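You operate a simulated robot arm through the tools that you are given. There is no shell and no other tool. Be economical: measure what you need, move in short steps, check, and stop when the job is done.

You are at the controls of a simulated two-armed robot. One attempt, no reset.

Task
Put the yellow rolled strap from the top of the steel bench in the blue basket there and the green rolled strap on top of the black disc there. Put the blue clip float from the top pallet on the drain board and the white clip float on the top of the ratchet bench. Put the white coil holder on the middle shelf of the grey rack away on the back of the coiler table. Fetch the small green folded net and set it on the fourth shelf from the bottom of the grey rack. Open the bin drawer. Do these in any order.
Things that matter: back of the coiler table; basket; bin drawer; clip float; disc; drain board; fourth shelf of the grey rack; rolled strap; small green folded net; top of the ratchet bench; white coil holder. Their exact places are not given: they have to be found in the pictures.

The check looks at the end state, three seconds after you hand in, the way a careful person would. Anything else that was tipped, shoved, dropped, spilled or broken makes it a failure.

Robot
Two 7-joint arms with fingered hands on one trunk, on a base that drives. Base frame: it is fixed to the floor where the robot stands at the start and does not move with it; the origin is under the middle of the robot, x ahead of it, y to its left, z up; the surface under the hand at the start is at about z = 0.88. Lengths are in m, angles in degrees, forces in N, time in s.
The left shoulder is at the start at [0.137, 0.187, 0.981], the right one opposite. With the tool pointing down near the work surface each hand reaches from about 0.1 to 0.86 m from the robot's upright axis, wherever it stands, measured 20 degrees to its own side. Places, roughly: back of the coiler table [-5.3, -5.5, 0.8]; basket (35x24x17 cm) [0.8, 0.7, 1]; bin drawer [-0.5, -5.6, 0.2]; clip float [-2.5, 5.5, 0.5]; disc (10x10x3 cm) [0.8, 0.1, 0.9]; drain board [-3.3, 7.5, 0.9]; fourth shelf of the grey rack [0.8, -5.2, 1.5]; rolled strap [0.75, 0, 1]; small green folded net (22x13x10 cm) [0.7, -4.5, 0.6]; top of the ratchet bench [-2.5, 4.7, 0.8]; white coil holder (22x18x10 cm) [0.7, -5.2, 1.1]. Payload 3.6 kg a hand.
Tool frame (each hand has its own): the origin (TCP) lies between the finger pads and is the grasp point; the fingertips stand 0.026 m ahead of it; z points along the fingers, y is the line along which they close. The gripper opens to 0.088 m. The gripper's body begins 0.03 m behind the TCP. The gripper is a hand of 3 fingers: y runs from the thumb to the fingers, the wrist lies at [-0.017, -0.098, -0.164] in the tool frame.
Orientation is that of the tool frame in the base frame, as a unit quaternion [x, y, z, w]. With the fingers straight down and the wrist toward the robot, the tool's x, y and z point along [0, 1, 0], [1, 0, 0] and [0, 0, -1] of the base frame.

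Tools
- The arms move only by the tool drive_tool. It takes "left_increments", "right_increments" or both (then of equal length, played together; a hand with none holds still); each is one flat list of numbers, 6 for each row, row after row: the turn, a rotation vector about the base's x, y, z in units of 8 degrees (1.0 is 8 degrees), then the shift along the base's x, y, z in units of 20 mm (1.0 is 20 mm). In form: [wx, wy, wz, dx, dy, dz, wx, wy, wz, dx, dy, dz, ...]. A call has 1 to 20 rows; each row shifts and turns the commanded pose from where the row before left it. A call with a number of a shift or a turn outside -1 to 1 is refused whole. A row lasts 0.2 s, in which the tool goes at most 0.05 m and 8.6 degrees; a call with a longer step from one row to the next is refused whole. Where a pose cannot be reached the arm comes as near as it can. A force on the tool above 40 N (or 10 N above the force at the start of the call, whichever is more), or a blocked arm, ends the call early, and 0.2 s more pass. In this call time passes only in rows, and 0.2 s behind the last. The reply holds the time, the measured pose of the TCP, the force on the tool along the base axes, the opening and the grip force, in the units named above and with some noise, with the torque about the TCP (base axes, N m) and any sound that the robot's microphone picked up.
- Cameras (640 x 400 px; columns grow to the right, rows downward): "scene" is now at [0.2601, 0.0099, 0.9497]; the picture's right is [0.15, -0.99, 0.00], its down [0.45, 0.07, -0.89] and it looks along [0.88, 0.14, 0.45] (base axes); focal length 230 px, centre (320, 200). "left" rides on the left gripper at [-0.056, -0.08, -0.102] in its tool frame; the picture's right is [-0.73, -0.32, 0.60], its down [0.62, -0.67, 0.41] and it looks along [0.27, 0.68, 0.69] (tool axes); focal length 247 px, centre (320, 200). "right" rides on the right gripper at [0.056, -0.08, -0.102] in its tool frame; the picture's right is [-0.73, 0.32, -0.60], its down [-0.62, -0.67, 0.41] and it looks along [-0.27, 0.67, 0.69] (tool axes); focal length 247 px, centre (320, 200).
- grab_frame(camera): a new picture of that camera. It takes no simulated time.
- raise_lower(by): slides the trunk up (or, below 0, down) by that many m; the arms and the scene camera ride with it, the base frame stays. It gives what a move gives, with no picture.
- drive_base(legs): drives the robot by 1 to 6 legs, each [ahead, left, turn to the left] in m, m and degrees, along the robot's own axes; the way and the turn of a leg run together, so that a leg with both is an arc; at most 1.5 m and 180 degrees a leg. The arms and the cameras ride along, it lands a little off, and it stops where it bumps. It gives what a move gives.
- set_fingers(fingers, thumb_bend, thumb_turn, hand): sets how far each is bent, from 0 (flat) to 100 (curled in); at 30 the hand is open as for a grip, at 70 the pads meet at the TCP. One left out holds its place. A second passes; each finger stops where it meets its share of the squeeze, and holds until it gets a number again. It is the only way to open and close the hand. It gives what a move gives, with no picture; readings hold the bend of each and the force on the fingers (four entries, about 0 where the hand has none), thumb and palm. thumb_turn goes from beside the hand (0) to across from the fingers (100), as for a grip.
- pan_tilt(pan, tilt): turns the head with the scene camera to pan (to the left, within 60 degrees either way) and tilt (down, from -29 to 69), counted from straight ahead of the robot. It gives what a move gives.
- point_at(camera, pixels): there is no depth. For up to 12 entries [column, row, z] of the newest picture of that camera ("zoom" is the newest enlarged one), the place [x, y] in the base frame at which the ray of that pixel passes the height z, good to about 0.003 m. It takes no simulated time.
- close_up(camera, box): a new picture of the part [left, top, right, bottom] of that camera's present view, enlarged. It takes no simulated time.
- finish_job(): hands the job in; it is judged then, once.

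Work in short steps. Measure before you move; look again where a grasp or a placing could have gone wrong, and mend it. You have 131 turns and 154 pictures in all, those below and enlarged ones among them. Open the grippers and draw the arms clear of the work before you hand the job in, unless the task says otherwise.

The tools are called after "Request:" as a command line: name --argument value ..., lists and objects as JSON in quotes. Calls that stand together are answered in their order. drive_tool: Moves the arms, as the interface text tells. Its arguments: {"type":"object","properties":{"left_increments":{"type":"array"},"right_increments":{"type":"array"}},"required":[]} The other tools are called the same way: raise_lower (by) slides the trunk up or down; set_fingers (fingers, thumb_bend, thumb_turn, hand) moves the fingers one by one; drive_base (legs) drives the base; pan_tilt (pan, tilt) turns the head that bears the scene camera; grab_frame (camera) takes a picture; point_at (camera, pixels) gives the place at which the rays of pixels pass given heights; close_up (camera, box) takes an enlarged picture of a part of a camera's view; finish_job () hands the job in.

At the start:

```text
time_s: 0.0
left_tool_pos: [0.4669, 0.3301, 1.2656]
left_ee_rot: [0.707, 0.708, 0.0, 0.0]
left_ft_force: [0.5, 0.8, 0.1]
left_moment: [0.01, 0.03, 0.01]
left_gripper_width: 0.0877
left_grasp_force: 0.1
left_shape: jaw
left_bend: [30.0, 30.0, 98.0]
left_finger forces: [0.0, 0.0, 0.0, 0.0, 0.0, 0.1]
right_tool_pos: [0.5282, -0.0325, 1.2996]
right_ee_rot: [0.707, 0.707, 0.0, 0.0]
right_ft_force: [-0.8, -0.5, 0.7]
right_moment: [0.02, -0.02, 0.03]
right_gripper_width: 0.0877
right_grasp_force: 0.1
right_shape: jaw
right_bend: [30.0, 30.0, 98.0]
right_finger forces: [0.0, 0.0, 0.0, 0.1, 0.0, 0.0]
trunk travel left (down, up): [-0.129, 0.628]
robot x, y, heading: [-0.0008, -0.0009, -0.1]
head pan, tilt: [8.7, -27.0]
```

scene: 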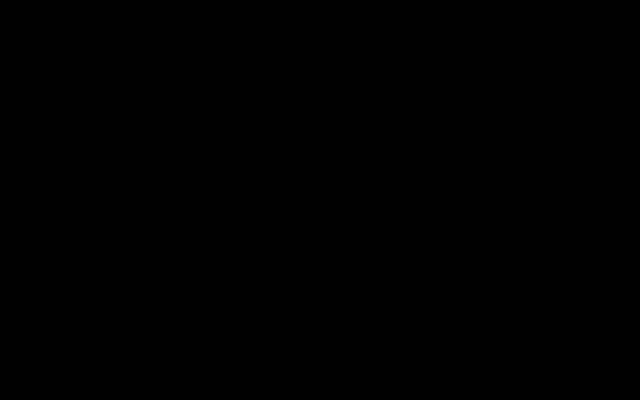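
right: 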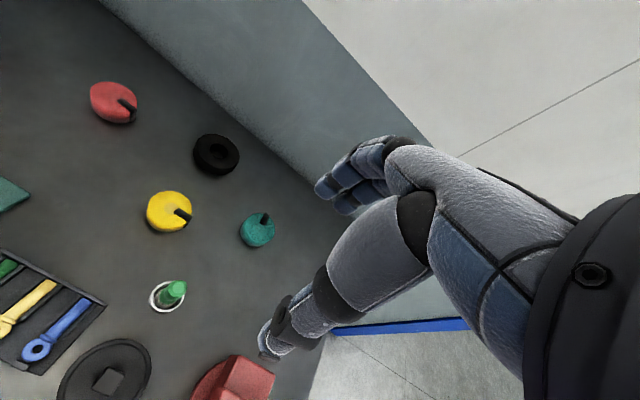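
left: 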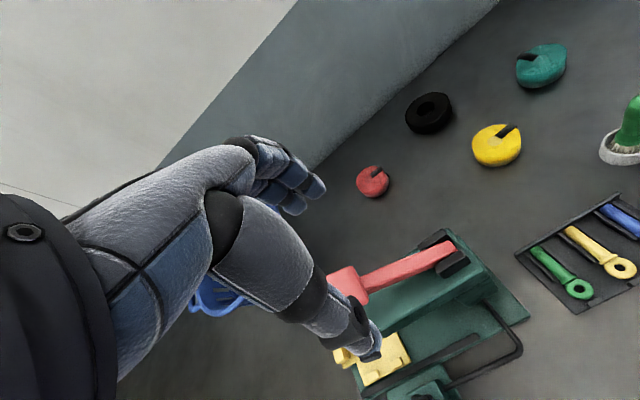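

The scene view is black (tilted up into something dark, or blocked), so I tilt the head down at the bench.

Request:
pan_tilt --pan 0 --tilt 40

```text
time_s: 1.4
left_tool_pos: [0.4676, 0.3305, 1.2659]
left_ee_rot: [0.707, 0.708, 0.0, 0.001]
left_ft_force: [-0.7, -0.2, -0.4]
left_moment: [-0.01, 0.03, -0.05]
left_gripper_width: 0.0879
left_grasp_force: 0.1
left_shape: jaw
left_bend: [30.0, 30.0, 98.0]
left_finger forces: [0.1, 0.1, 0.1, 0.0, 0.1, 0.1]
right_tool_pos: [0.5267, -0.0325, 1.3004]
right_ee_rot: [0.707, 0.707, 0.0, 0.0]
right_ft_force: [-0.2, 0.2, 0.6]
right_moment: [0.0, -0.01, -0.01]
right_gripper_width: 0.0875
right_grasp_force: 0.0
right_shape: jaw
right_bend: [30.0, 30.0, 98.0]
right_finger forces: [0.0, 0.0, 0.0, 0.0, 0.0, 0.0]
trunk travel left (down, up): [-0.129, 0.628]
robot x, y, heading: [0.0022, 0.0005, -0.1]
head pan, tilt: [0.0, 40.0]
```

Head is down now; take a scene picture.

Request:
grab_frame --camera "scene"

Request:
grab_frame --camera "right"

```text
150 pictures are left
```

scene: 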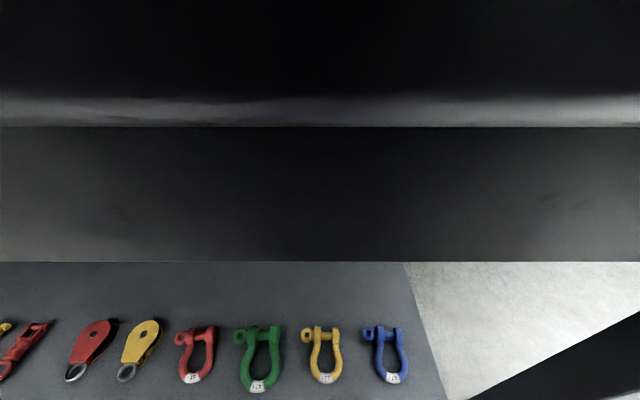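

```text
149 pictures are left
```

right: 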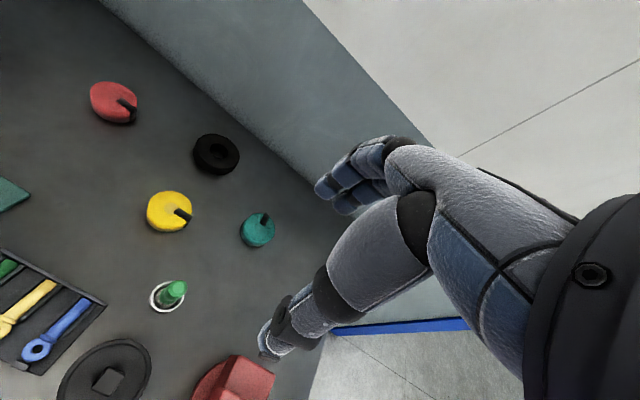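

The head is nearly at bench level: rows 0–260 are the bench edge and front, and a lower shelf with shackles. I raise the trunk to look onto the bench top.

Request:
raise_lower --by 0.4

Request:
grab_frame --camera "scene"

```text
time_s: 5.2
left_tool_pos: [0.4649, 0.3297, 1.6659]
left_ee_rot: [0.708, 0.707, 0.0, 0.001]
left_ft_force: [0.1, 0.8, -0.3]
left_moment: [0.0, 0.02, -0.01]
left_gripper_width: 0.0875
left_grasp_force: 0.0
left_shape: jaw
left_bend: [30.0, 30.0, 98.0]
left_finger forces: [0.0, 0.0, 0.1, 0.0, 0.1, 0.0]
right_tool_pos: [0.3176, -0.0329, 1.802]
right_ee_rot: [0.7, 0.7, 0.1, 0.099]
right_ft_force: [-0.1, 0.4, 0.9]
right_moment: [0.01, -0.01, 0.02]
right_gripper_width: 0.0875
right_grasp_force: 0.2
right_shape: jaw
right_bend: [30.0, 30.0, 98.0]
right_finger forces: [0.0, 0.0, 0.0, 0.1, 0.0, 0.0]
trunk travel left (down, up): [-0.529, 0.228]
robot x, y, heading: [0.0005, 0.0032, -0.2]
head pan, tilt: [0.0, 40.0]
```

```text
148 pictures are left
```

scene: 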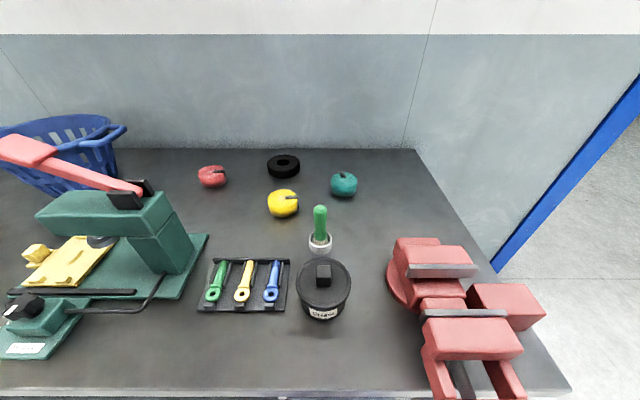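

Bench visible: yellow strap (283,203), green strap (344,185), black disc (283,166), basket (70,150) behind the green press. Measuring.

Request:
point_at --camera "scene" --pixels '[[283, 203, 0.9], [344, 185, 0.9], [283, 160, 0.91], [283, 178, 0.88], [212, 176, 0.9], [320, 240, 0.88], [127, 130, 1.05], [95, 142, 1.05], [30, 190, 0.88], [110, 115, 1.05], [143, 190, 1.1], [0, 130, 1.05]]'

Request:
close_up --camera "scene" --box '[190, 130, 370, 240]'

Request:
pan_tilt --pan 35 --tilt 40

Request:
grab_frame --camera "scene"

```text
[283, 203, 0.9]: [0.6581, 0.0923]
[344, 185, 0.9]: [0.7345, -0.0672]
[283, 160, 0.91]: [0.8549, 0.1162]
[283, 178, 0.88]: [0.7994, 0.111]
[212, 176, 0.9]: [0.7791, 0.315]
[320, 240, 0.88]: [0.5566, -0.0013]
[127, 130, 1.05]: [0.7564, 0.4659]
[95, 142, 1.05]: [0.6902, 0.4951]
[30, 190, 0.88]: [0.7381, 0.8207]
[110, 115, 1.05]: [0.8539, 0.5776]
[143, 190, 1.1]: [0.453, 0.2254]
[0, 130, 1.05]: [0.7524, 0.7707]
```

```text
3.56 times, centred on (280, 185) of scene
```

zoom: 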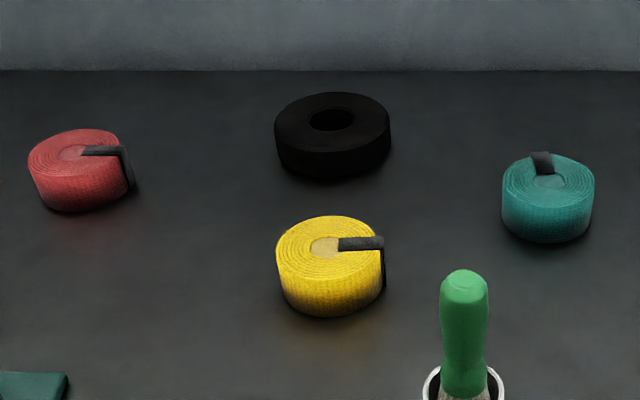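

```text
time_s: 6.2
left_tool_pos: [0.4659, 0.3295, 1.6648]
left_ee_rot: [0.707, 0.707, 0.0, 0.0]
left_ft_force: [0.9, 0.3, 0.2]
left_moment: [-0.02, 0.02, -0.02]
left_gripper_width: 0.0877
left_grasp_force: 0.1
left_shape: jaw
left_bend: [30.0, 30.0, 98.0]
left_finger forces: [0.0, 0.1, 0.0, 0.0, 0.0, 0.0]
right_tool_pos: [0.3171, -0.0331, 1.8032]
right_ee_rot: [0.7, 0.7, 0.099, 0.099]
right_ft_force: [-0.8, 0.4, 0.2]
right_moment: [-0.02, 0.01, -0.01]
right_gripper_width: 0.0878
right_grasp_force: 0.1
right_shape: jaw
right_bend: [30.0, 30.0, 98.0]
right_finger forces: [0.0, 0.1, 0.1, 0.1, 0.0, 0.1]
trunk travel left (down, up): [-0.529, 0.228]
robot x, y, heading: [0.0006, -0.0034, 0.2]
head pan, tilt: [35.0, 40.0]
```

```text
146 pictures are left
```

scene: 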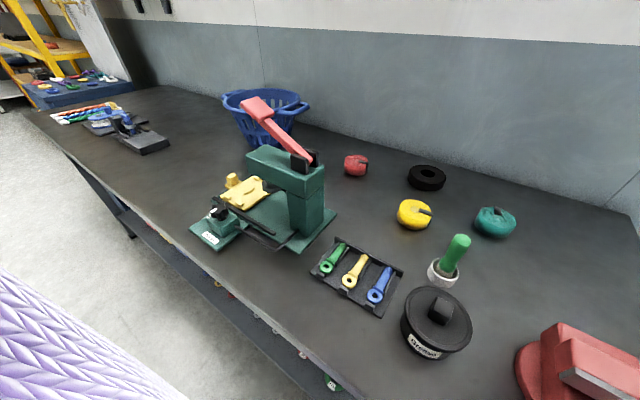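

Now I measure strap edges from the zoom and the basket rim at z 1.05 in the panned picture (rim left (222,97), right (310,105)).

Request:
point_at --camera "zoom" --pixels '[[277, 262, 0.92], [383, 262, 0.92], [330, 317, 0.88], [330, 216, 0.92], [330, 216, 0.93], [502, 198, 0.92], [594, 198, 0.92], [547, 243, 0.88], [547, 153, 0.92], [332, 182, 0.88], [332, 92, 0.91], [332, 120, 0.91]]'

Request:
point_at --camera "scene" --pixels '[[222, 97, 1.05], [310, 105, 1.05], [265, 89, 1.05], [240, 108, 1.05], [290, 112, 1.05], [245, 97, 1.05], [285, 100, 1.05], [246, 145, 0.88], [415, 214, 0.9], [494, 222, 0.9], [427, 178, 0.9], [355, 165, 0.9]]'

Request:
close_up --camera "scene" --box '[200, 70, 360, 170]'

```text
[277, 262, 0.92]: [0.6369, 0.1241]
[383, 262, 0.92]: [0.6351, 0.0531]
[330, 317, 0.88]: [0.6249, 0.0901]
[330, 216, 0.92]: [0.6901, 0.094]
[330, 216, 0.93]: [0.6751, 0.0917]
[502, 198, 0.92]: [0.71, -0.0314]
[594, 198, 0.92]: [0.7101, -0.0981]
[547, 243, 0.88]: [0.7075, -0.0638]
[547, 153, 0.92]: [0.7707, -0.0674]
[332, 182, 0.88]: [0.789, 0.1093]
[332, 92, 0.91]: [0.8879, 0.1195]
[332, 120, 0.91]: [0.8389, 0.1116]
```

```text
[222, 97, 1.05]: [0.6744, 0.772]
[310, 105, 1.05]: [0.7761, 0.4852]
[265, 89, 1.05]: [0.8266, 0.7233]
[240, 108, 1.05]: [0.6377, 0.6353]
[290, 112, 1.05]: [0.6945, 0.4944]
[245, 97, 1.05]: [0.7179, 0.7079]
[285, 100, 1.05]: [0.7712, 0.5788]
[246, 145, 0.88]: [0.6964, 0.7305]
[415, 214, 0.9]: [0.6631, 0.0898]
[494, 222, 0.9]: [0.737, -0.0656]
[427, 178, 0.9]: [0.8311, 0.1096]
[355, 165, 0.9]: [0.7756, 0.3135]
```

```text
4.00 times, centred on (280, 120) of scene
```

zoom: 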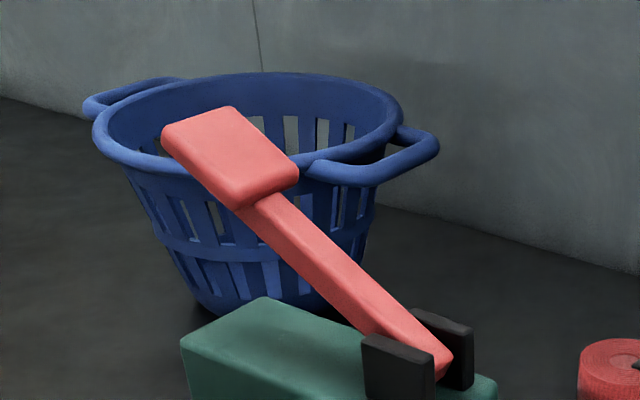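

Yellow centre ≈(0.660,0.090), ~7 cm wide; green ≈(0.739,-0.066); disc ≈(0.838,0.112). Lower the trunk 0.2 and see the poses, with a look left for the aisle.

Request:
raise_lower --by -0.2

Request:
point_at --camera "zoom" --pixels '[[93, 130, 1.05], [403, 115, 1.05], [265, 73, 1.05], [247, 122, 1.05], [230, 110, 1.2], [265, 205, 1.15], [190, 290, 0.88]]'

```text
time_s: 8.4
left_tool_pos: [0.4661, 0.3296, 1.4646]
left_ee_rot: [0.707, 0.707, 0.0, 0.0]
left_ft_force: [0.4, -0.1, -0.1]
left_moment: [0.02, 0.01, 0.04]
left_gripper_width: 0.0878
left_grasp_force: 0.1
left_shape: jaw
left_bend: [30.0, 30.0, 98.0]
left_finger forces: [0.1, 0.1, 0.0, 0.0, 0.0, 0.0]
right_tool_pos: [0.3174, -0.0339, 1.6022]
right_ee_rot: [0.7, 0.7, 0.1, 0.099]
right_ft_force: [-0.4, 0.7, 0.6]
right_moment: [0.01, 0.03, -0.02]
right_gripper_width: 0.0874
right_grasp_force: 0.1
right_shape: jaw
right_bend: [30.0, 30.0, 98.0]
right_finger forces: [0.1, 0.0, 0.0, 0.0, 0.1, 0.0]
trunk travel left (down, up): [-0.329, 0.428]
robot x, y, heading: [0.0008, -0.0004, 0.6]
head pan, tilt: [35.0, 40.0]
```

```text
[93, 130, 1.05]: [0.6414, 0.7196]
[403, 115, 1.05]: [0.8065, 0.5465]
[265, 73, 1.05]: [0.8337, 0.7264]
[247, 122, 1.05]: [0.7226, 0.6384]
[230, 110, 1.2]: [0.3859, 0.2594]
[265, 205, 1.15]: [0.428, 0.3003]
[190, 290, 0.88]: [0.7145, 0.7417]
```

Basket centre ≈(0.725,0.63). Right hand straightened (+16° about y) and brought above the green strap.

Request:
drive_tool --right_increments '[0, 0.2, 0, 1, 0, -1, 0, 0.2, 0, 1, 0, -1, 0, 0.2, 0, 1, 0, -1, 0, 0.2, 0, 1, 0, -1, 0, 0.2, 0, 1, 0, -1, 0, 0.2, 0, 1, 0, -1, 0, 0.2, 0, 1, 0, -1, 0, 0.2, 0, 1, 0, -1, 0, 0.2, 0, 1, 0, -1, 0, 0.23, 0, 1, 0, -1, 0, 0, 0, 1, -0.2, -1, 0, 0, 0, 1, -0.2, -1, 0, 0, 0, 1, -0.2, -1, 0, 0, 0, 1, -0.2, -1, 0, 0, 0, 1, -0.2, -1, 0, 0, 0, 1, -0.2, -1, 0, 0, 0, 1, -0.2, -1, 0, 0, 0, 1, -0.2, -1, 0, 0, 0, 1, 0, -1, 0, 0, 0, 1, 0, -1]'

Request:
drive_tool --right_increments '[0, 0, 0, 1, 0, -1, 0, 0, 0, 0, 0, -1, 0, 0, 0, 0, 0, -1, 0, 0, 0, 0, 0, -1, 0, 0, 0, 0, 0, -1]'

Request:
grab_frame --camera "right"

Request:
pan_tilt --pan 0 --tilt 35

Request:
grab_frame --camera "scene"

```text
time_s: 12.6
left_tool_pos: [0.4667, 0.33, 1.464]
left_ee_rot: [0.707, 0.707, 0.0, 0.0]
left_ft_force: [-0.1, -1.6, 0.0]
left_moment: [0.02, 0.02, -0.03]
left_gripper_width: 0.0877
left_grasp_force: 0.0
left_shape: jaw
left_bend: [30.0, 30.0, 98.0]
left_finger forces: [0.0, 0.0, 0.1, 0.1, 0.0, 0.0]
right_tool_pos: [0.7076, -0.0679, 1.2001]
right_ee_rot: [0.706, 0.708, 0.001, 0.001]
right_ft_force: [-0.4, 0.0, -0.6]
right_moment: [0.01, 0.01, -0.03]
right_gripper_width: 0.0877
right_grasp_force: 0.1
right_shape: jaw
right_bend: [30.0, 30.0, 98.0]
right_finger forces: [0.1, 0.1, 0.0, 0.0, 0.0, 0.0]
right hand out of reach, approached as far as the arm can: row 20
trunk travel left (down, up): [-0.329, 0.428]
robot x, y, heading: [-0.0, -0.0013, -0.0]
head pan, tilt: [35.0, 40.0]
```

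```text
time_s: 13.8
left_tool_pos: [0.4662, 0.3288, 1.464]
left_ee_rot: [0.707, 0.707, 0.0, 0.0]
left_ft_force: [-0.3, -0.2, 0.8]
left_moment: [0.01, -0.01, 0.0]
left_gripper_width: 0.0876
left_grasp_force: 0.1
left_shape: jaw
left_bend: [30.0, 30.0, 98.0]
left_finger forces: [0.0, 0.0, 0.0, 0.0, 0.0, 0.0]
right_tool_pos: [0.7296, -0.065, 1.0997]
right_ee_rot: [0.707, 0.707, 0.0, -0.001]
right_ft_force: [1.0, -0.4, 0.6]
right_moment: [0.04, -0.02, 0.0]
right_gripper_width: 0.0878
right_grasp_force: 0.1
right_shape: jaw
right_bend: [30.0, 30.0, 98.0]
right_finger forces: [0.0, 0.1, 0.1, 0.1, 0.0, 0.0]
right hand out of reach, approached as far as the arm can: row 1, 3, 4, 5
trunk travel left (down, up): [-0.329, 0.428]
robot x, y, heading: [-0.0011, 0.0006, -0.1]
head pan, tilt: [35.0, 40.0]
```

```text
144 pictures are left
```

right: 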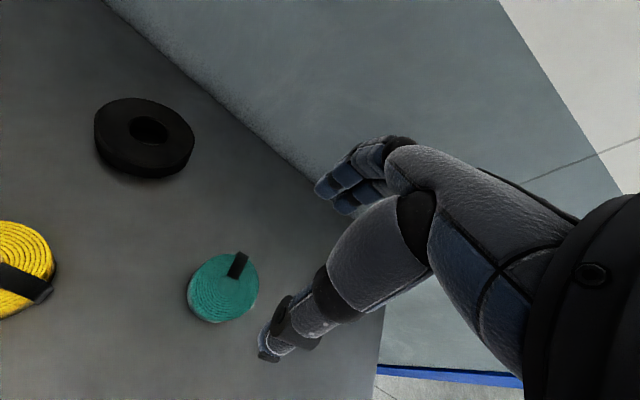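

```text
time_s: 14.8
left_tool_pos: [0.4658, 0.33, 1.4657]
left_ee_rot: [0.707, 0.707, 0.0, 0.0]
left_ft_force: [0.2, 0.5, 0.1]
left_moment: [0.02, -0.02, -0.01]
left_gripper_width: 0.0877
left_grasp_force: 0.0
left_shape: jaw
left_bend: [30.0, 30.0, 98.0]
left_finger forces: [0.0, 0.0, 0.1, 0.1, 0.1, 0.0]
right_tool_pos: [0.7294, -0.0645, 1.0996]
right_ee_rot: [0.707, 0.707, -0.001, 0.0]
right_ft_force: [0.2, -0.3, 0.2]
right_moment: [0.03, 0.0, -0.01]
right_gripper_width: 0.0878
right_grasp_force: 0.0
right_shape: jaw
right_bend: [30.0, 30.0, 98.0]
right_finger forces: [0.1, 0.0, 0.0, 0.0, 0.1, 0.1]
trunk travel left (down, up): [-0.329, 0.428]
robot x, y, heading: [0.0001, -0.0014, -0.1]
head pan, tilt: [0.0, 35.0]
```

```text
143 pictures are left
```

scene: 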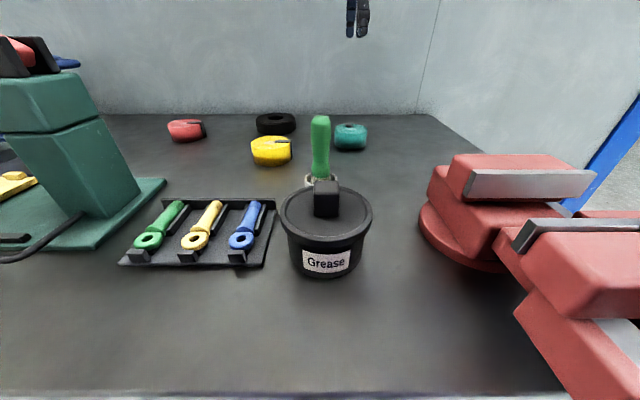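

Reach limits at x≈0.73, so the base should get nearer. I look straight down to see the bench edge gap.

Request:
pan_tilt --pan 0 --tilt 69

Request:
grab_frame --camera "scene"

Request:
point_at --camera "scene" --pixels '[[320, 300, 0.88], [320, 350, 0.88], [320, 250, 0.88], [320, 300, 0], [320, 350, 0], [320, 390, 0]]'

```text
time_s: 15.8
left_tool_pos: [0.4653, 0.3294, 1.4648]
left_ee_rot: [0.707, 0.707, 0.0, -0.001]
left_ft_force: [0.1, 0.0, -0.8]
left_moment: [-0.04, 0.0, 0.04]
left_gripper_width: 0.0879
left_grasp_force: 0.0
left_shape: jaw
left_bend: [30.0, 30.0, 98.0]
left_finger forces: [0.1, 0.0, 0.0, 0.0, 0.0, 0.1]
right_tool_pos: [0.7289, -0.065, 1.1006]
right_ee_rot: [0.707, 0.707, -0.001, 0.0]
right_ft_force: [1.0, 0.5, -0.3]
right_moment: [0.0, 0.04, 0.01]
right_gripper_width: 0.0877
right_grasp_force: 0.0
right_shape: jaw
right_bend: [30.0, 30.0, 98.0]
right_finger forces: [0.0, 0.0, 0.0, 0.0, 0.0, 0.0]
trunk travel left (down, up): [-0.329, 0.428]
robot x, y, heading: [0.0025, -0.0022, 0.2]
head pan, tilt: [0.0, 68.8]
```

```text
142 pictures are left
```

scene: 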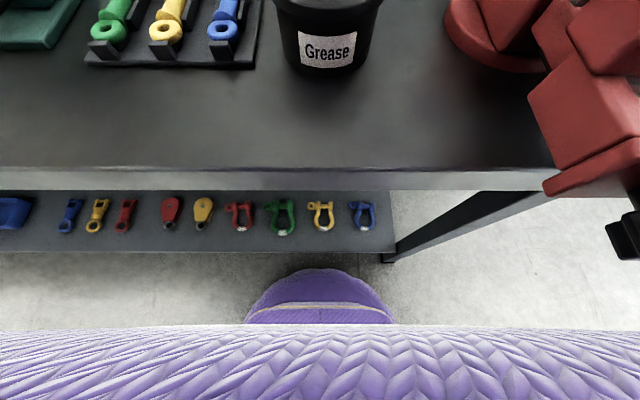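

```text
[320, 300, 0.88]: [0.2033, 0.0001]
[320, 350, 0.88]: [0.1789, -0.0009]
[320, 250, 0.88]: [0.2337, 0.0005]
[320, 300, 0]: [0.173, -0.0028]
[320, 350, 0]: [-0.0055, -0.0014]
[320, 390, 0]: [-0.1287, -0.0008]
```

The base gap is small (~5 cm), but turning the robot left brings the right shoulder forward and towards the disc. I'll raise and retract the right hand, then turn 45° left and use the right hand for both straps.

Request:
drive_tool --right_increments '[0, 0, 0, -1, -0.5, 1, 0, 0, 0, -1, -0.5, 1, 0, 0, 0, -1, -0.5, 1, 0, 0, 0, -1, -0.5, 1, 0, 0, 0, -1, -0.5, 1, 0, 0, 0, -1, -0.5, 1, 0, 0, 0, -1, -0.5, 1, 0, 0, 0, -1, -0.5, 1, 0, 0, 0, -1, -0.5, 1, 0, 0, 0, -1, -0.5, 1, 0, 0, 0, -1, -0.5, 1, 0, 0, 0, -1, -0.5, 1, 0, 0, 0, -1, -0.5, 1, 0, 0, 0, -1, -0.5, 1, 0, 0, 0, -1, -0.5, 1]'

Request:
drive_base --legs '[[0, 0, 45]]'

Request:
pan_tilt --pan -45 --tilt 40

Request:
grab_frame --camera "scene"

```text
time_s: 19.0
left_tool_pos: [0.4651, 0.3307, 1.4652]
left_ee_rot: [0.707, 0.707, 0.001, -0.001]
left_ft_force: [0.2, -0.7, -0.2]
left_moment: [-0.01, -0.02, 0.0]
left_gripper_width: 0.0879
left_grasp_force: 0.0
left_shape: jaw
left_bend: [30.0, 30.0, 98.0]
left_finger forces: [0.0, 0.0, 0.0, 0.0, 0.0, 0.0]
right_tool_pos: [0.5669, -0.1793, 1.4589]
right_ee_rot: [0.707, 0.707, 0.0, 0.001]
right_ft_force: [0.6, -0.6, -0.5]
right_moment: [0.02, 0.01, 0.03]
right_gripper_width: 0.0876
right_grasp_force: 0.0
right_shape: jaw
right_bend: [30.0, 30.0, 98.0]
right_finger forces: [0.1, 0.0, 0.0, 0.0, 0.0, 0.0]
right hand out of reach, approached as far as the arm can: row 1, 2, 3, 4, 5, 6, 7, 8, 9, 10, 11, 12, 14
trunk travel left (down, up): [-0.329, 0.428]
robot x, y, heading: [0.0003, 0.0001, 0.1]
head pan, tilt: [0.0, 68.8]
```

```text
time_s: 21.5
left_tool_pos: [0.0938, 0.5633, 1.4652]
left_ee_rot: [0.38, 0.925, 0.001, 0.0]
left_ft_force: [0.4, 0.7, 0.4]
left_moment: [-0.02, -0.01, -0.01]
left_gripper_width: 0.0877
left_grasp_force: 0.0
left_shape: jaw
left_bend: [30.0, 30.0, 98.0]
left_finger forces: [0.0, 0.0, 0.0, 0.1, 0.0, 0.1]
right_tool_pos: [0.5271, 0.2785, 1.4578]
right_ee_rot: [0.381, 0.925, -0.001, -0.001]
right_ft_force: [-0.5, -0.4, -0.3]
right_moment: [-0.01, 0.01, -0.02]
right_gripper_width: 0.0877
right_grasp_force: 0.1
right_shape: jaw
right_bend: [30.0, 30.0, 98.0]
right_finger forces: [0.0, 0.0, 0.1, 0.0, 0.1, 0.1]
trunk travel left (down, up): [-0.329, 0.428]
robot x, y, heading: [0.0033, 0.0034, 45.4]
head pan, tilt: [0.0, 68.8]
```

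```text
time_s: 22.6
left_tool_pos: [0.0939, 0.5641, 1.4652]
left_ee_rot: [0.38, 0.925, 0.0, 0.0]
left_ft_force: [-0.5, 0.5, -0.5]
left_moment: [0.0, -0.01, -0.01]
left_gripper_width: 0.0877
left_grasp_force: 0.1
left_shape: jaw
left_bend: [30.0, 30.0, 98.0]
left_finger forces: [0.0, 0.0, 0.1, 0.1, 0.1, 0.0]
right_tool_pos: [0.5271, 0.2777, 1.4569]
right_ee_rot: [0.38, 0.925, -0.001, 0.0]
right_ft_force: [0.2, -0.2, 1.5]
right_moment: [-0.04, 0.03, 0.01]
right_gripper_width: 0.0877
right_grasp_force: 0.0
right_shape: jaw
right_bend: [30.0, 30.0, 98.0]
right_finger forces: [0.0, 0.1, 0.1, 0.1, 0.1, 0.0]
trunk travel left (down, up): [-0.329, 0.428]
robot x, y, heading: [0.0031, -0.0001, 45.1]
head pan, tilt: [-45.0, 40.0]
```

```text
141 pictures are left
```

scene: 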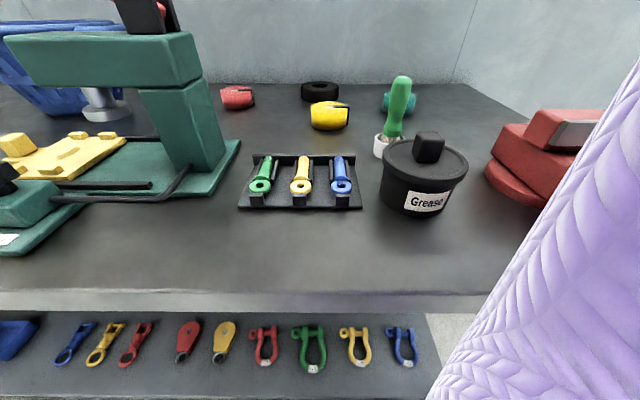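

The turn is good (heading 45°). Move the right hand back over green at height, yawing it to about 5°.

Request:
drive_tool --right_increments '[0, 0, -0.278, 0.59, -0.956, 0, 0, 0, -0.278, 0.59, -0.956, 0, 0, 0, -0.278, 0.59, -0.956, 0, 0, 0, -0.278, 0.59, -0.956, 0, 0, 0, -0.278, 0.59, -0.956, 0, 0, 0, -0.278, 0.59, -0.956, 0, 0, 0, -0.278, 0.59, -0.956, 0, 0, 0, -0.278, 0.59, -0.956, 0, 0, 0, -0.278, 0.59, -0.956, 0, 0, 0, -0.278, 0.59, -0.956, 0, 0, 0, -0.278, 0.59, -0.956, -1, 0, 0, -0.278, 0.59, -0.956, -1, 0, 0, -0.278, 0.59, -0.956, -1, 0, 0, -0.278, 0.59, -0.956, -1, 0, 0, -0.278, 0.59, -0.956, -1, 0, 0, -0.278, 0.59, -0.956, -1, 0, 0, -0.278, 0.59, -0.956, -1, 0, 0, -0.278, 0.59, -0.956, -1]'

Request:
drive_tool --right_increments '[0, 0, 0, 0, 0, -1, 0, 0, 0, 0, 0, -1, 0, 0, 0, 0, 0, -1, 0, 0, 0, 0, 0, -1, 0, 0, 0, 0, 0, -1, 0, 0, 0, 0, 0, -1, 0, 0, 0, 0, 0, -1, 0, 0, 0, 0, 0, -1, 0, 0, 0, 0, 0, -1, 0, 0, 0, 0, 0, -1, 0, 0, 0, 0, 0, -1, 0, 0, 0, 0, 0, -1, 0, 0, 0, 0, 0, -1]'

Request:
grab_frame --camera "right"

Request:
grab_frame --camera "scene"

```text
time_s: 26.4
left_tool_pos: [0.0943, 0.5636, 1.4643]
left_ee_rot: [0.38, 0.925, 0.0, 0.001]
left_ft_force: [0.2, 0.6, -0.2]
left_moment: [0.03, -0.04, 0.02]
left_gripper_width: 0.0877
left_grasp_force: 0.1
left_shape: jaw
left_bend: [30.0, 30.0, 98.0]
left_finger forces: [0.0, 0.0, 0.0, 0.0, 0.1, 0.0]
right_tool_pos: [0.8064, -0.0376, 1.3657]
right_ee_rot: [0.674, 0.739, -0.002, -0.002]
right_ft_force: [0.5, 0.0, -0.8]
right_moment: [-0.02, 0.02, -0.01]
right_gripper_width: 0.0878
right_grasp_force: 0.1
right_shape: jaw
right_bend: [30.0, 30.0, 98.0]
right_finger forces: [0.1, 0.1, 0.1, 0.1, 0.0, 0.0]
right hand out of reach, approached as far as the arm can: row 1, 2, 3, 5, 7, 11, 12, 13, 14, 15, 16, 17, 18
trunk travel left (down, up): [-0.329, 0.428]
robot x, y, heading: [0.001, -0.0003, 45.4]
head pan, tilt: [-45.0, 40.0]
```

```text
time_s: 29.2
left_tool_pos: [0.0941, 0.5633, 1.4655]
left_ee_rot: [0.38, 0.925, 0.0, 0.0]
left_ft_force: [0.5, -0.1, -0.3]
left_moment: [0.0, 0.0, 0.03]
left_gripper_width: 0.0878
left_grasp_force: 0.1
left_shape: jaw
left_bend: [30.0, 30.0, 98.0]
left_finger forces: [0.0, 0.0, 0.0, 0.0, 0.0, 0.1]
right_tool_pos: [0.8998, -0.0234, 1.1511]
right_ee_rot: [0.673, 0.739, -0.002, -0.002]
right_ft_force: [-0.1, 0.5, 1.5]
right_moment: [0.01, 0.04, -0.02]
right_gripper_width: 0.0881
right_grasp_force: 0.1
right_shape: jaw
right_bend: [30.0, 30.0, 98.0]
right_finger forces: [0.1, 0.0, 0.0, 0.0, 0.1, 0.1]
right hand out of reach, approached as far as the arm can: row 1, 2, 3, 4, 5, 6, 7, 8, 9, 10, 11, 12, 13
trunk travel left (down, up): [-0.329, 0.428]
robot x, y, heading: [0.0005, 0.0007, 45.3]
head pan, tilt: [-45.0, 40.0]
```

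```text
140 pictures are left
```

right: 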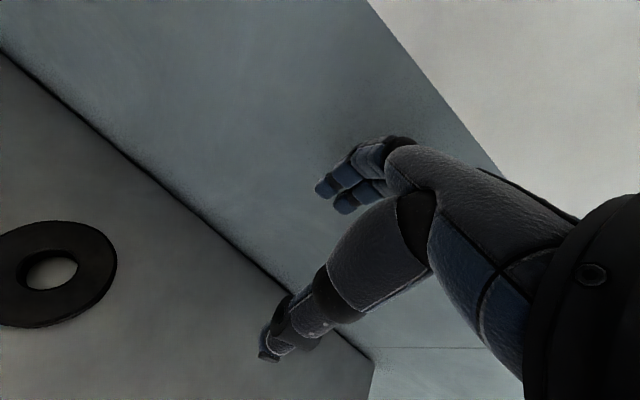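

```text
139 pictures are left
```

scene: 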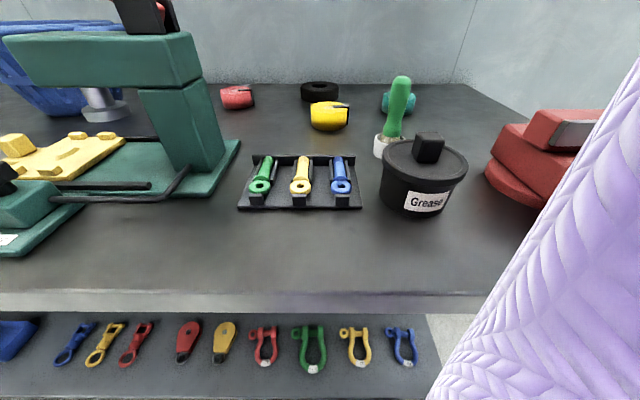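

The hand overshot to x≈0.90 while I commanded less; the arm is near a limit. I test a gentle inward move at this height.

Request:
drive_tool --right_increments '[0, 0, 0, -0.7, 0, 0, 0, 0, 0, -0.7, 0, 0, 0, 0, 0, -0.7, 0, 0, 0, 0, 0, -0.7, 0, 0, 0, 0, 0, -0.7, 0, 0, 0, 0, 0, -0.7, 0, 0, 0, 0, 0, -0.7, 0, 0, 0, 0, 0, -0.7, 0, 0, 0, 0, 0, -0.7, 0, 0, 0, 0, 0, -0.7, 0, 0]'

Request:
pan_tilt --pan -45 --tilt 0

Request:
grab_frame --camera "scene"

```text
time_s: 31.4
left_tool_pos: [0.0937, 0.5631, 1.4649]
left_ee_rot: [0.38, 0.925, 0.0, 0.0]
left_ft_force: [-0.2, 0.5, -0.9]
left_moment: [0.03, -0.02, 0.03]
left_gripper_width: 0.0878
left_grasp_force: 0.1
left_shape: jaw
left_bend: [30.0, 30.0, 98.0]
left_finger forces: [0.0, 0.0, 0.0, 0.0, 0.0, 0.0]
right_tool_pos: [0.887, -0.0012, 1.189]
right_ee_rot: [0.674, 0.738, -0.001, -0.001]
right_ft_force: [-0.1, 0.0, -0.4]
right_moment: [0.01, 0.0, 0.04]
right_gripper_width: 0.0878
right_grasp_force: 0.0
right_shape: jaw
right_bend: [30.0, 30.0, 98.0]
right_finger forces: [0.0, 0.0, 0.0, 0.1, 0.0, 0.0]
right hand out of reach, approached as far as the arm can: row 1, 2, 3, 4, 5, 6, 7, 8, 9, 10
trunk travel left (down, up): [-0.329, 0.428]
robot x, y, heading: [-0.0001, -0.0005, 45.6]
head pan, tilt: [-45.0, 40.0]
```

```text
time_s: 32.5
left_tool_pos: [0.0939, 0.5642, 1.4656]
left_ee_rot: [0.381, 0.925, 0.0, 0.0]
left_ft_force: [0.1, 0.3, -0.7]
left_moment: [-0.03, 0.0, -0.03]
left_gripper_width: 0.0877
left_grasp_force: 0.0
left_shape: jaw
left_bend: [30.0, 30.0, 98.0]
left_finger forces: [0.1, 0.0, 0.0, 0.1, 0.1, 0.1]
right_tool_pos: [0.8871, -0.0019, 1.1871]
right_ee_rot: [0.673, 0.739, -0.001, -0.001]
right_ft_force: [0.3, -0.2, -0.1]
right_moment: [-0.02, -0.04, 0.02]
right_gripper_width: 0.0877
right_grasp_force: 0.1
right_shape: jaw
right_bend: [30.0, 30.0, 98.0]
right_finger forces: [0.0, 0.0, 0.0, 0.0, 0.0, 0.0]
trunk travel left (down, up): [-0.329, 0.428]
robot x, y, heading: [0.0013, -0.0012, 45.3]
head pan, tilt: [-45.0, 0.0]
```

```text
138 pictures are left
```

scene: 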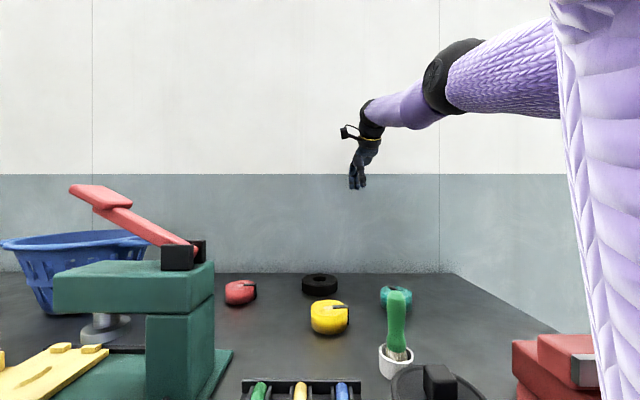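

The right arm is stretched elbow-up. I try unlocking it: pitch the fingers forward (64° about −y) while drawing back a little.

Request:
drive_tool --right_increments '[0, -1, 0, 0, 0, 0, 0, -1, 0, 0, 0, 0, 0, -1, 0, 0, 0, 0, 0, -1, 0, 0, 0, 0, 0, -1, 0, 0, 0, 0, 0, -1, 0, 0, 0, 0, 0, -1, 0, 0, 0, 0, 0, -1, 0, 0, 0, 0]'

Request:
drive_tool --right_increments '[0, 0, 0, -1, 0, 0, 0, 0, 0, -1, 0, 0, 0, 0, 0, -1, 0, 0, 0, 0, 0, -1, 0, 0, 0, 0, 0, -1, 0, 0]'

Request:
grab_frame --camera "scene"

```text
time_s: 33.3
left_tool_pos: [0.0857, 0.5637, 1.4656]
left_ee_rot: [0.381, 0.924, 0.001, 0.001]
left_ft_force: [-0.7, 0.1, -0.5]
left_moment: [0.0, -0.01, 0.0]
left_gripper_width: 0.0877
left_grasp_force: 0.0
left_shape: jaw
left_bend: [30.0, 30.0, 98.0]
left_finger forces: [0.1, 0.1, 0.0, 0.1, 0.0, 0.1]
right_tool_pos: [0.9472, 0.0084, 1.2028]
right_ee_rot: [0.661, 0.721, 0.138, 0.156]
right_ft_force: [-36.4, -6.6, -2.0]
right_moment: [0.04, -0.23, -0.5]
right_gripper_width: 0.0644
right_grasp_force: 0.0
right_shape: jaw
right_bend: [45.0, 30.0, 98.0]
right_finger forces: [0.0, 36.5, 0.1, 0.1, 0.1, 0.0]
right hand out of reach, approached as far as the arm can: row 1, 2, 3, 4
trunk travel left (down, up): [-0.329, 0.428]
robot x, y, heading: [-0.0009, 0.0029, 45.4]
head pan, tilt: [-45.0, 0.0]
stopped in row 4 (right hand): the force on the tool passed its limit at 56 N (the readings are from after the stop); the commanded pose is now the measured one
```

```text
time_s: 34.5
left_tool_pos: [0.0904, 0.5628, 1.4653]
left_ee_rot: [0.381, 0.924, 0.001, 0.001]
left_ft_force: [-0.3, 0.1, -0.9]
left_moment: [-0.03, 0.02, -0.01]
left_gripper_width: 0.0878
left_grasp_force: 0.0
left_shape: jaw
left_bend: [30.0, 30.0, 98.0]
left_finger forces: [0.1, 0.0, 0.0, 0.0, 0.1, 0.0]
right_tool_pos: [0.9446, 0.0228, 1.2159]
right_ee_rot: [0.66, 0.721, 0.14, 0.158]
right_ft_force: [-18.3, -4.6, -5.7]
right_moment: [0.02, 0.32, -0.38]
right_gripper_width: 0.071
right_grasp_force: 0.0
right_shape: jaw
right_bend: [43.0, 30.0, 98.0]
right_finger forces: [0.1, 19.7, 0.1, 0.1, 0.1, 0.1]
right hand out of reach, approached as far as the arm can: row 1, 2, 3, 4, 5
trunk travel left (down, up): [-0.329, 0.428]
robot x, y, heading: [0.0001, 0.0011, 45.2]
head pan, tilt: [-45.0, 0.0]
```

```text
137 pictures are left
```

scene: 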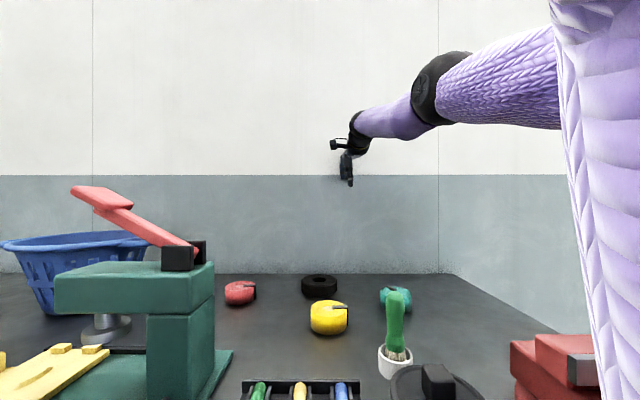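

A finger touched the back wall and the arm didn't fold. I back the base off the wall 0.12 m, raise the trunk, and turn right so that the arm is over open floor, to unlock it there.

Request:
drive_base --legs '[[-0.085, 0.085, 0]]'

Request:
raise_lower --by 0.2

Request:
drive_base --legs '[[-0.14, 0.14, 0], [0, 0, -100]]'

Request:
pan_tilt --pan -40 --tilt 15

Request:
grab_frame --camera "scene"

```text
time_s: 35.8
left_tool_pos: [-0.0321, 0.5629, 1.4653]
left_ee_rot: [0.379, 0.925, -0.001, 0.0]
left_ft_force: [-0.5, 0.0, 0.3]
left_moment: [0.0, 0.0, -0.02]
left_gripper_width: 0.0877
left_grasp_force: 0.0
left_shape: jaw
left_bend: [30.0, 30.0, 98.0]
left_finger forces: [0.1, 0.1, 0.0, 0.0, 0.1, 0.1]
right_tool_pos: [0.8244, 0.0277, 1.2153]
right_ee_rot: [0.659, 0.723, 0.138, 0.157]
right_ft_force: [0.1, 1.2, -0.4]
right_moment: [0.02, 0.0, 0.0]
right_gripper_width: 0.0876
right_grasp_force: 0.0
right_shape: jaw
right_bend: [30.0, 30.0, 98.0]
right_finger forces: [0.0, 0.1, 0.0, 0.1, 0.0, 0.0]
trunk travel left (down, up): [-0.329, 0.428]
robot x, y, heading: [-0.1235, -0.0016, 45.6]
head pan, tilt: [-45.0, 0.0]
```

```text
time_s: 38.0
left_tool_pos: [-0.0308, 0.5656, 1.6657]
left_ee_rot: [0.379, 0.926, -0.001, 0.0]
left_ft_force: [0.6, 0.1, 0.1]
left_moment: [0.05, 0.02, 0.02]
left_gripper_width: 0.0876
left_grasp_force: 0.1
left_shape: jaw
left_bend: [30.0, 30.0, 98.0]
left_finger forces: [0.1, 0.1, 0.0, 0.0, 0.0, 0.0]
right_tool_pos: [0.7985, 0.0001, 1.4667]
right_ee_rot: [0.658, 0.714, 0.18, 0.159]
right_ft_force: [0.1, -1.1, -0.6]
right_moment: [0.03, 0.0, 0.0]
right_gripper_width: 0.0878
right_grasp_force: 0.1
right_shape: jaw
right_bend: [30.0, 30.0, 98.0]
right_finger forces: [0.1, 0.0, 0.0, 0.1, 0.0, 0.1]
trunk travel left (down, up): [-0.529, 0.228]
robot x, y, heading: [-0.1218, 0.0011, 45.3]
head pan, tilt: [-45.0, 0.0]
```

```text
time_s: 43.9
left_tool_pos: [0.2028, -0.2329, 1.6653]
left_ee_rot: [0.963, 0.269, 0.0, 0.0]
left_ft_force: [-0.2, 0.0, -0.4]
left_moment: [0.01, 0.03, -0.02]
left_gripper_width: 0.0875
left_grasp_force: 0.0
left_shape: jaw
left_bend: [30.0, 30.0, 98.0]
left_finger forces: [0.0, 0.1, 0.0, 0.0, 0.0, 0.0]
right_tool_pos: [-0.5486, -0.8985, 1.4672]
right_ee_rot: [0.968, -0.081, -0.014, 0.239]
right_ft_force: [-0.4, 0.4, 1.2]
right_moment: [0.01, -0.01, -0.02]
right_gripper_width: 0.0879
right_grasp_force: 0.0
right_shape: jaw
right_bend: [30.0, 30.0, 98.0]
right_finger forces: [0.1, 0.0, 0.0, 0.0, 0.1, 0.0]
trunk travel left (down, up): [-0.529, 0.228]
robot x, y, heading: [-0.3188, 0.0002, -58.9]
head pan, tilt: [-45.0, 0.0]
```

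```text
time_s: 44.7
left_tool_pos: [0.201, -0.2328, 1.6654]
left_ee_rot: [0.963, 0.268, -0.001, 0.0]
left_ft_force: [0.4, -0.5, 0.0]
left_moment: [0.02, 0.0, 0.01]
left_gripper_width: 0.0875
left_grasp_force: 0.0
left_shape: jaw
left_bend: [30.0, 30.0, 98.0]
left_finger forces: [0.0, 0.1, 0.0, 0.0, 0.1, 0.0]
right_tool_pos: [-0.5489, -0.8987, 1.4684]
right_ee_rot: [0.967, -0.082, -0.015, 0.239]
right_ft_force: [1.1, -0.4, 0.5]
right_moment: [-0.02, 0.02, 0.0]
right_gripper_width: 0.0879
right_grasp_force: 0.0
right_shape: jaw
right_bend: [30.0, 30.0, 98.0]
right_finger forces: [0.0, 0.0, 0.0, 0.0, 0.1, 0.1]
trunk travel left (down, up): [-0.529, 0.228]
robot x, y, heading: [-0.3228, -0.0042, -58.7]
head pan, tilt: [-40.0, 15.0]
```

```text
136 pictures are left
```

scene: 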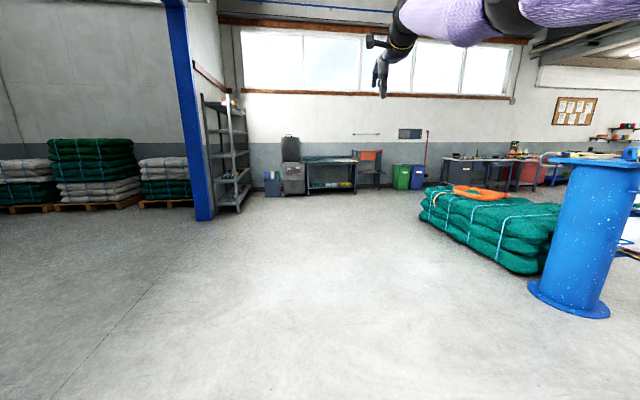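

Open floor here. I command the right hand 0.38 m inward toward the trunk and down, to see whether the elbow folds.

Request:
drive_tool --right_increments '[0, 0, 0, 0.25, 0.95, -1, 0, 0, 0, 0.25, 0.95, -1, 0, 0, 0, 0.25, 0.95, -1, 0, 0, 0, 0.25, 0.95, -1, 0, 0, 0, 0.25, 0.95, -1, 0, 0, 0, 0.25, 0.95, -1, 0, 0, 0, 0.25, 0.95, -1, 0, 0, 0, 0.25, 0.95, -1, 0, 0, 0, 0.25, 0.95, -1, 0, 0, 0, 0.25, 0.95, -1, 0, 0, 0, 0.25, 0.95, -1, 0, 0, 0, 0.25, 0.95, -1, 0, 0, 0, 0.25, 0.95, -1, 0, 0, 0, 0.25, 0.95, -1, 0, 0, 0, 0.25, 0.95, -1, 0, 0, 0, 0.25, 0.95, -1, 0, 0, 0, 0.25, 0.95, -1, 0, 0, 0, 0.25, 0.95, -1, 0, 0, 0, 0.25, 0.95, -1, 0, 0, 0, 0.25, 0.95, -1]'

Request:
grab_frame --camera "scene"

```text
time_s: 48.8
left_tool_pos: [0.201, -0.2316, 1.6649]
left_ee_rot: [0.963, 0.269, 0.0, 0.0]
left_ft_force: [-0.3, 0.6, -0.1]
left_moment: [-0.01, -0.01, 0.01]
left_gripper_width: 0.0875
left_grasp_force: 0.0
left_shape: jaw
left_bend: [30.0, 30.0, 98.0]
left_finger forces: [0.1, 0.0, 0.0, 0.0, 0.0, 0.0]
right_tool_pos: [-0.4862, -0.564, 1.1211]
right_ee_rot: [0.948, -0.054, -0.078, 0.302]
right_ft_force: [-0.3, -0.1, -0.7]
right_moment: [0.01, 0.02, 0.01]
right_gripper_width: 0.0877
right_grasp_force: 0.0
right_shape: jaw
right_bend: [30.0, 30.0, 98.0]
right_finger forces: [0.1, 0.0, 0.0, 0.0, 0.0, 0.0]
trunk travel left (down, up): [-0.529, 0.228]
robot x, y, heading: [-0.3213, -0.0049, -58.8]
head pan, tilt: [-40.0, 15.0]
stopped in row 20 (right hand): the arm was blocked; the commanded pose is now the measured one
```

```text
135 pictures are left
```

scene: 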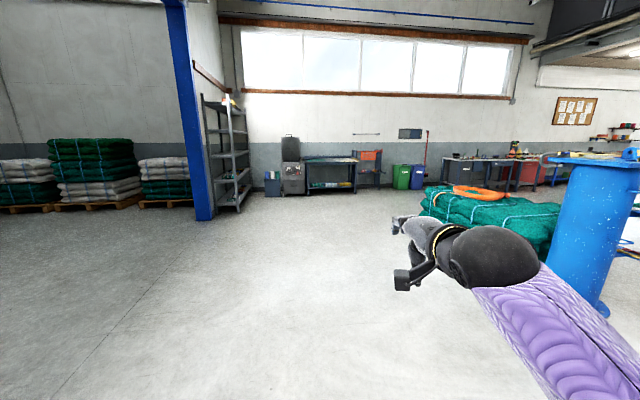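

The elbow folded. Now I square the right hand (52° correction) and set it to a mirrored carry pose.

Request:
drive_tool --right_increments '[0.465, 0.009, 0.457, 0.74, 0.03, 0, 0.465, 0.009, 0.457, 0.74, 0.03, 0, 0.465, 0.009, 0.457, 0.74, 0.03, 0, 0.465, 0.009, 0.457, 0.74, 0.03, 0, 0.465, 0.009, 0.457, 0.74, 0.03, 0, 0.465, 0.009, 0.457, 0.74, 0.03, 0, 0.465, 0.009, 0.457, 0.74, 0.03, 0, 0.465, 0.009, 0.457, 0.74, 0.03, 0, 0.465, 0.009, 0.457, 0.74, 0.03, 0, 0.465, 0.009, 0.457, 0.74, 0.03, 0]'

```text
time_s: 51.0
left_tool_pos: [0.2018, -0.2321, 1.6649]
left_ee_rot: [0.963, 0.269, -0.001, -0.001]
left_ft_force: [-0.6, -0.1, 0.2]
left_moment: [-0.01, -0.01, 0.01]
left_gripper_width: 0.0876
left_grasp_force: 0.2
left_shape: jaw
left_bend: [30.0, 30.0, 98.0]
left_finger forces: [0.0, 0.0, 0.0, 0.0, 0.0, 0.0]
right_tool_pos: [-0.3379, -0.5594, 1.1213]
right_ee_rot: [0.963, 0.27, 0.0, -0.004]
right_ft_force: [0.6, -0.1, -0.4]
right_moment: [-0.03, -0.01, 0.0]
right_gripper_width: 0.0881
right_grasp_force: 0.0
right_shape: jaw
right_bend: [30.0, 30.0, 98.0]
right_finger forces: [0.1, 0.0, 0.0, 0.1, 0.0, 0.1]
trunk travel left (down, up): [-0.529, 0.228]
robot x, y, heading: [-0.3195, -0.004, -59.1]
head pan, tilt: [-40.0, 15.0]
```

Both arms are healthy. Plan: heading −40°, left arm forward, base at about (0,0.05). Raise the right hand, drive there, then look.

Request:
drive_tool --right_increments '[0, 0, 0, 0, 0, 1, 0, 0, 0, 0, 0, 1, 0, 0, 0, 0, 0, 1, 0, 0, 0, 0, 0, 1, 0, 0, 0, 0, 0, 1, 0, 0, 0, 0, 0, 1, 0, 0, 0, 0, 0, 1, 0, 0, 0, 0, 0, 1, 0, 0, 0, 0, 0, 1, 0, 0, 0, 0, 0, 1]'

Request:
drive_base --legs '[[0, 0, 19], [0.213, 0.244, 0]]'

Request:
raise_lower --by -0.15

Request:
pan_tilt --pan 40 --tilt 45

Request:
grab_frame --camera "scene"

```text
time_s: 53.2
left_tool_pos: [0.2025, -0.2324, 1.6651]
left_ee_rot: [0.963, 0.27, 0.001, 0.0]
left_ft_force: [-0.2, 0.4, -0.2]
left_moment: [0.0, 0.02, 0.01]
left_gripper_width: 0.0877
left_grasp_force: 0.0
left_shape: jaw
left_bend: [30.0, 30.0, 98.0]
left_finger forces: [0.0, 0.0, 0.0, 0.0, 0.0, 0.0]
right_tool_pos: [-0.3337, -0.5603, 1.3184]
right_ee_rot: [0.963, 0.269, 0.002, -0.005]
right_ft_force: [-0.3, 0.7, 0.0]
right_moment: [0.01, -0.01, 0.03]
right_gripper_width: 0.0876
right_grasp_force: 0.1
right_shape: jaw
right_bend: [30.0, 30.0, 98.0]
right_finger forces: [0.0, 0.0, 0.1, 0.0, 0.0, 0.1]
trunk travel left (down, up): [-0.529, 0.228]
robot x, y, heading: [-0.3213, -0.0053, -58.9]
head pan, tilt: [-40.0, 15.0]
```

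```text
time_s: 56.4
left_tool_pos: [0.5682, 0.0085, 1.6654]
left_ee_rot: [0.905, 0.426, 0.0, 0.0]
left_ft_force: [-0.3, 0.6, -0.1]
left_moment: [0.03, 0.02, -0.01]
left_gripper_width: 0.0878
left_grasp_force: 0.1
left_shape: jaw
left_bend: [30.0, 30.0, 98.0]
left_finger forces: [0.1, 0.0, 0.0, 0.0, 0.0, 0.1]
right_tool_pos: [0.1701, -0.4781, 1.3185]
right_ee_rot: [0.904, 0.427, -0.001, -0.003]
right_ft_force: [0.1, 1.1, 0.3]
right_moment: [-0.04, 0.03, -0.01]
right_gripper_width: 0.0879
right_grasp_force: 0.1
right_shape: jaw
right_bend: [30.0, 30.0, 98.0]
right_finger forces: [0.0, 0.0, 0.0, 0.0, 0.1, 0.0]
trunk travel left (down, up): [-0.529, 0.228]
robot x, y, heading: [0.0028, 0.0575, -39.7]
head pan, tilt: [-40.0, 15.0]
```

```text
time_s: 58.2
left_tool_pos: [0.568, 0.0085, 1.5152]
left_ee_rot: [0.905, 0.426, 0.0, 0.0]
left_ft_force: [0.5, 0.4, 0.5]
left_moment: [0.01, 0.04, 0.02]
left_gripper_width: 0.0876
left_grasp_force: 0.2
left_shape: jaw
left_bend: [30.0, 30.0, 98.0]
left_finger forces: [0.0, 0.0, 0.0, 0.0, 0.0, 0.0]
right_tool_pos: [0.1689, -0.4778, 1.1703]
right_ee_rot: [0.904, 0.427, 0.0, -0.003]
right_ft_force: [-0.7, 0.0, -0.3]
right_moment: [-0.01, 0.02, -0.02]
right_gripper_width: 0.0877
right_grasp_force: 0.1
right_shape: jaw
right_bend: [30.0, 30.0, 98.0]
right_finger forces: [0.0, 0.1, 0.0, 0.0, 0.0, 0.1]
trunk travel left (down, up): [-0.379, 0.378]
robot x, y, heading: [-0.0023, 0.0542, -39.3]
head pan, tilt: [-40.0, 15.0]
```

```text
time_s: 59.7
left_tool_pos: [0.5682, 0.0086, 1.5154]
left_ee_rot: [0.905, 0.426, 0.0, 0.0]
left_ft_force: [0.1, 0.4, 1.0]
left_moment: [0.01, 0.03, 0.0]
left_gripper_width: 0.0874
left_grasp_force: 0.0
left_shape: jaw
left_bend: [30.0, 30.0, 98.0]
left_finger forces: [0.1, 0.0, 0.0, 0.0, 0.0, 0.0]
right_tool_pos: [0.17, -0.478, 1.1693]
right_ee_rot: [0.904, 0.427, 0.0, -0.004]
right_ft_force: [0.5, -0.6, 0.5]
right_moment: [0.01, 0.03, -0.03]
right_gripper_width: 0.0878
right_grasp_force: 0.0
right_shape: jaw
right_bend: [30.0, 30.0, 98.0]
right_finger forces: [0.0, 0.0, 0.0, 0.0, 0.1, 0.0]
trunk travel left (down, up): [-0.379, 0.378]
robot x, y, heading: [-0.0014, 0.0528, -39.8]
head pan, tilt: [40.0, 45.0]
```

```text
134 pictures are left
```

scene: 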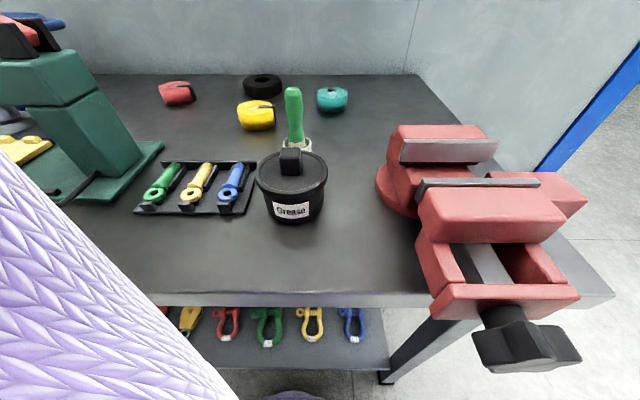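

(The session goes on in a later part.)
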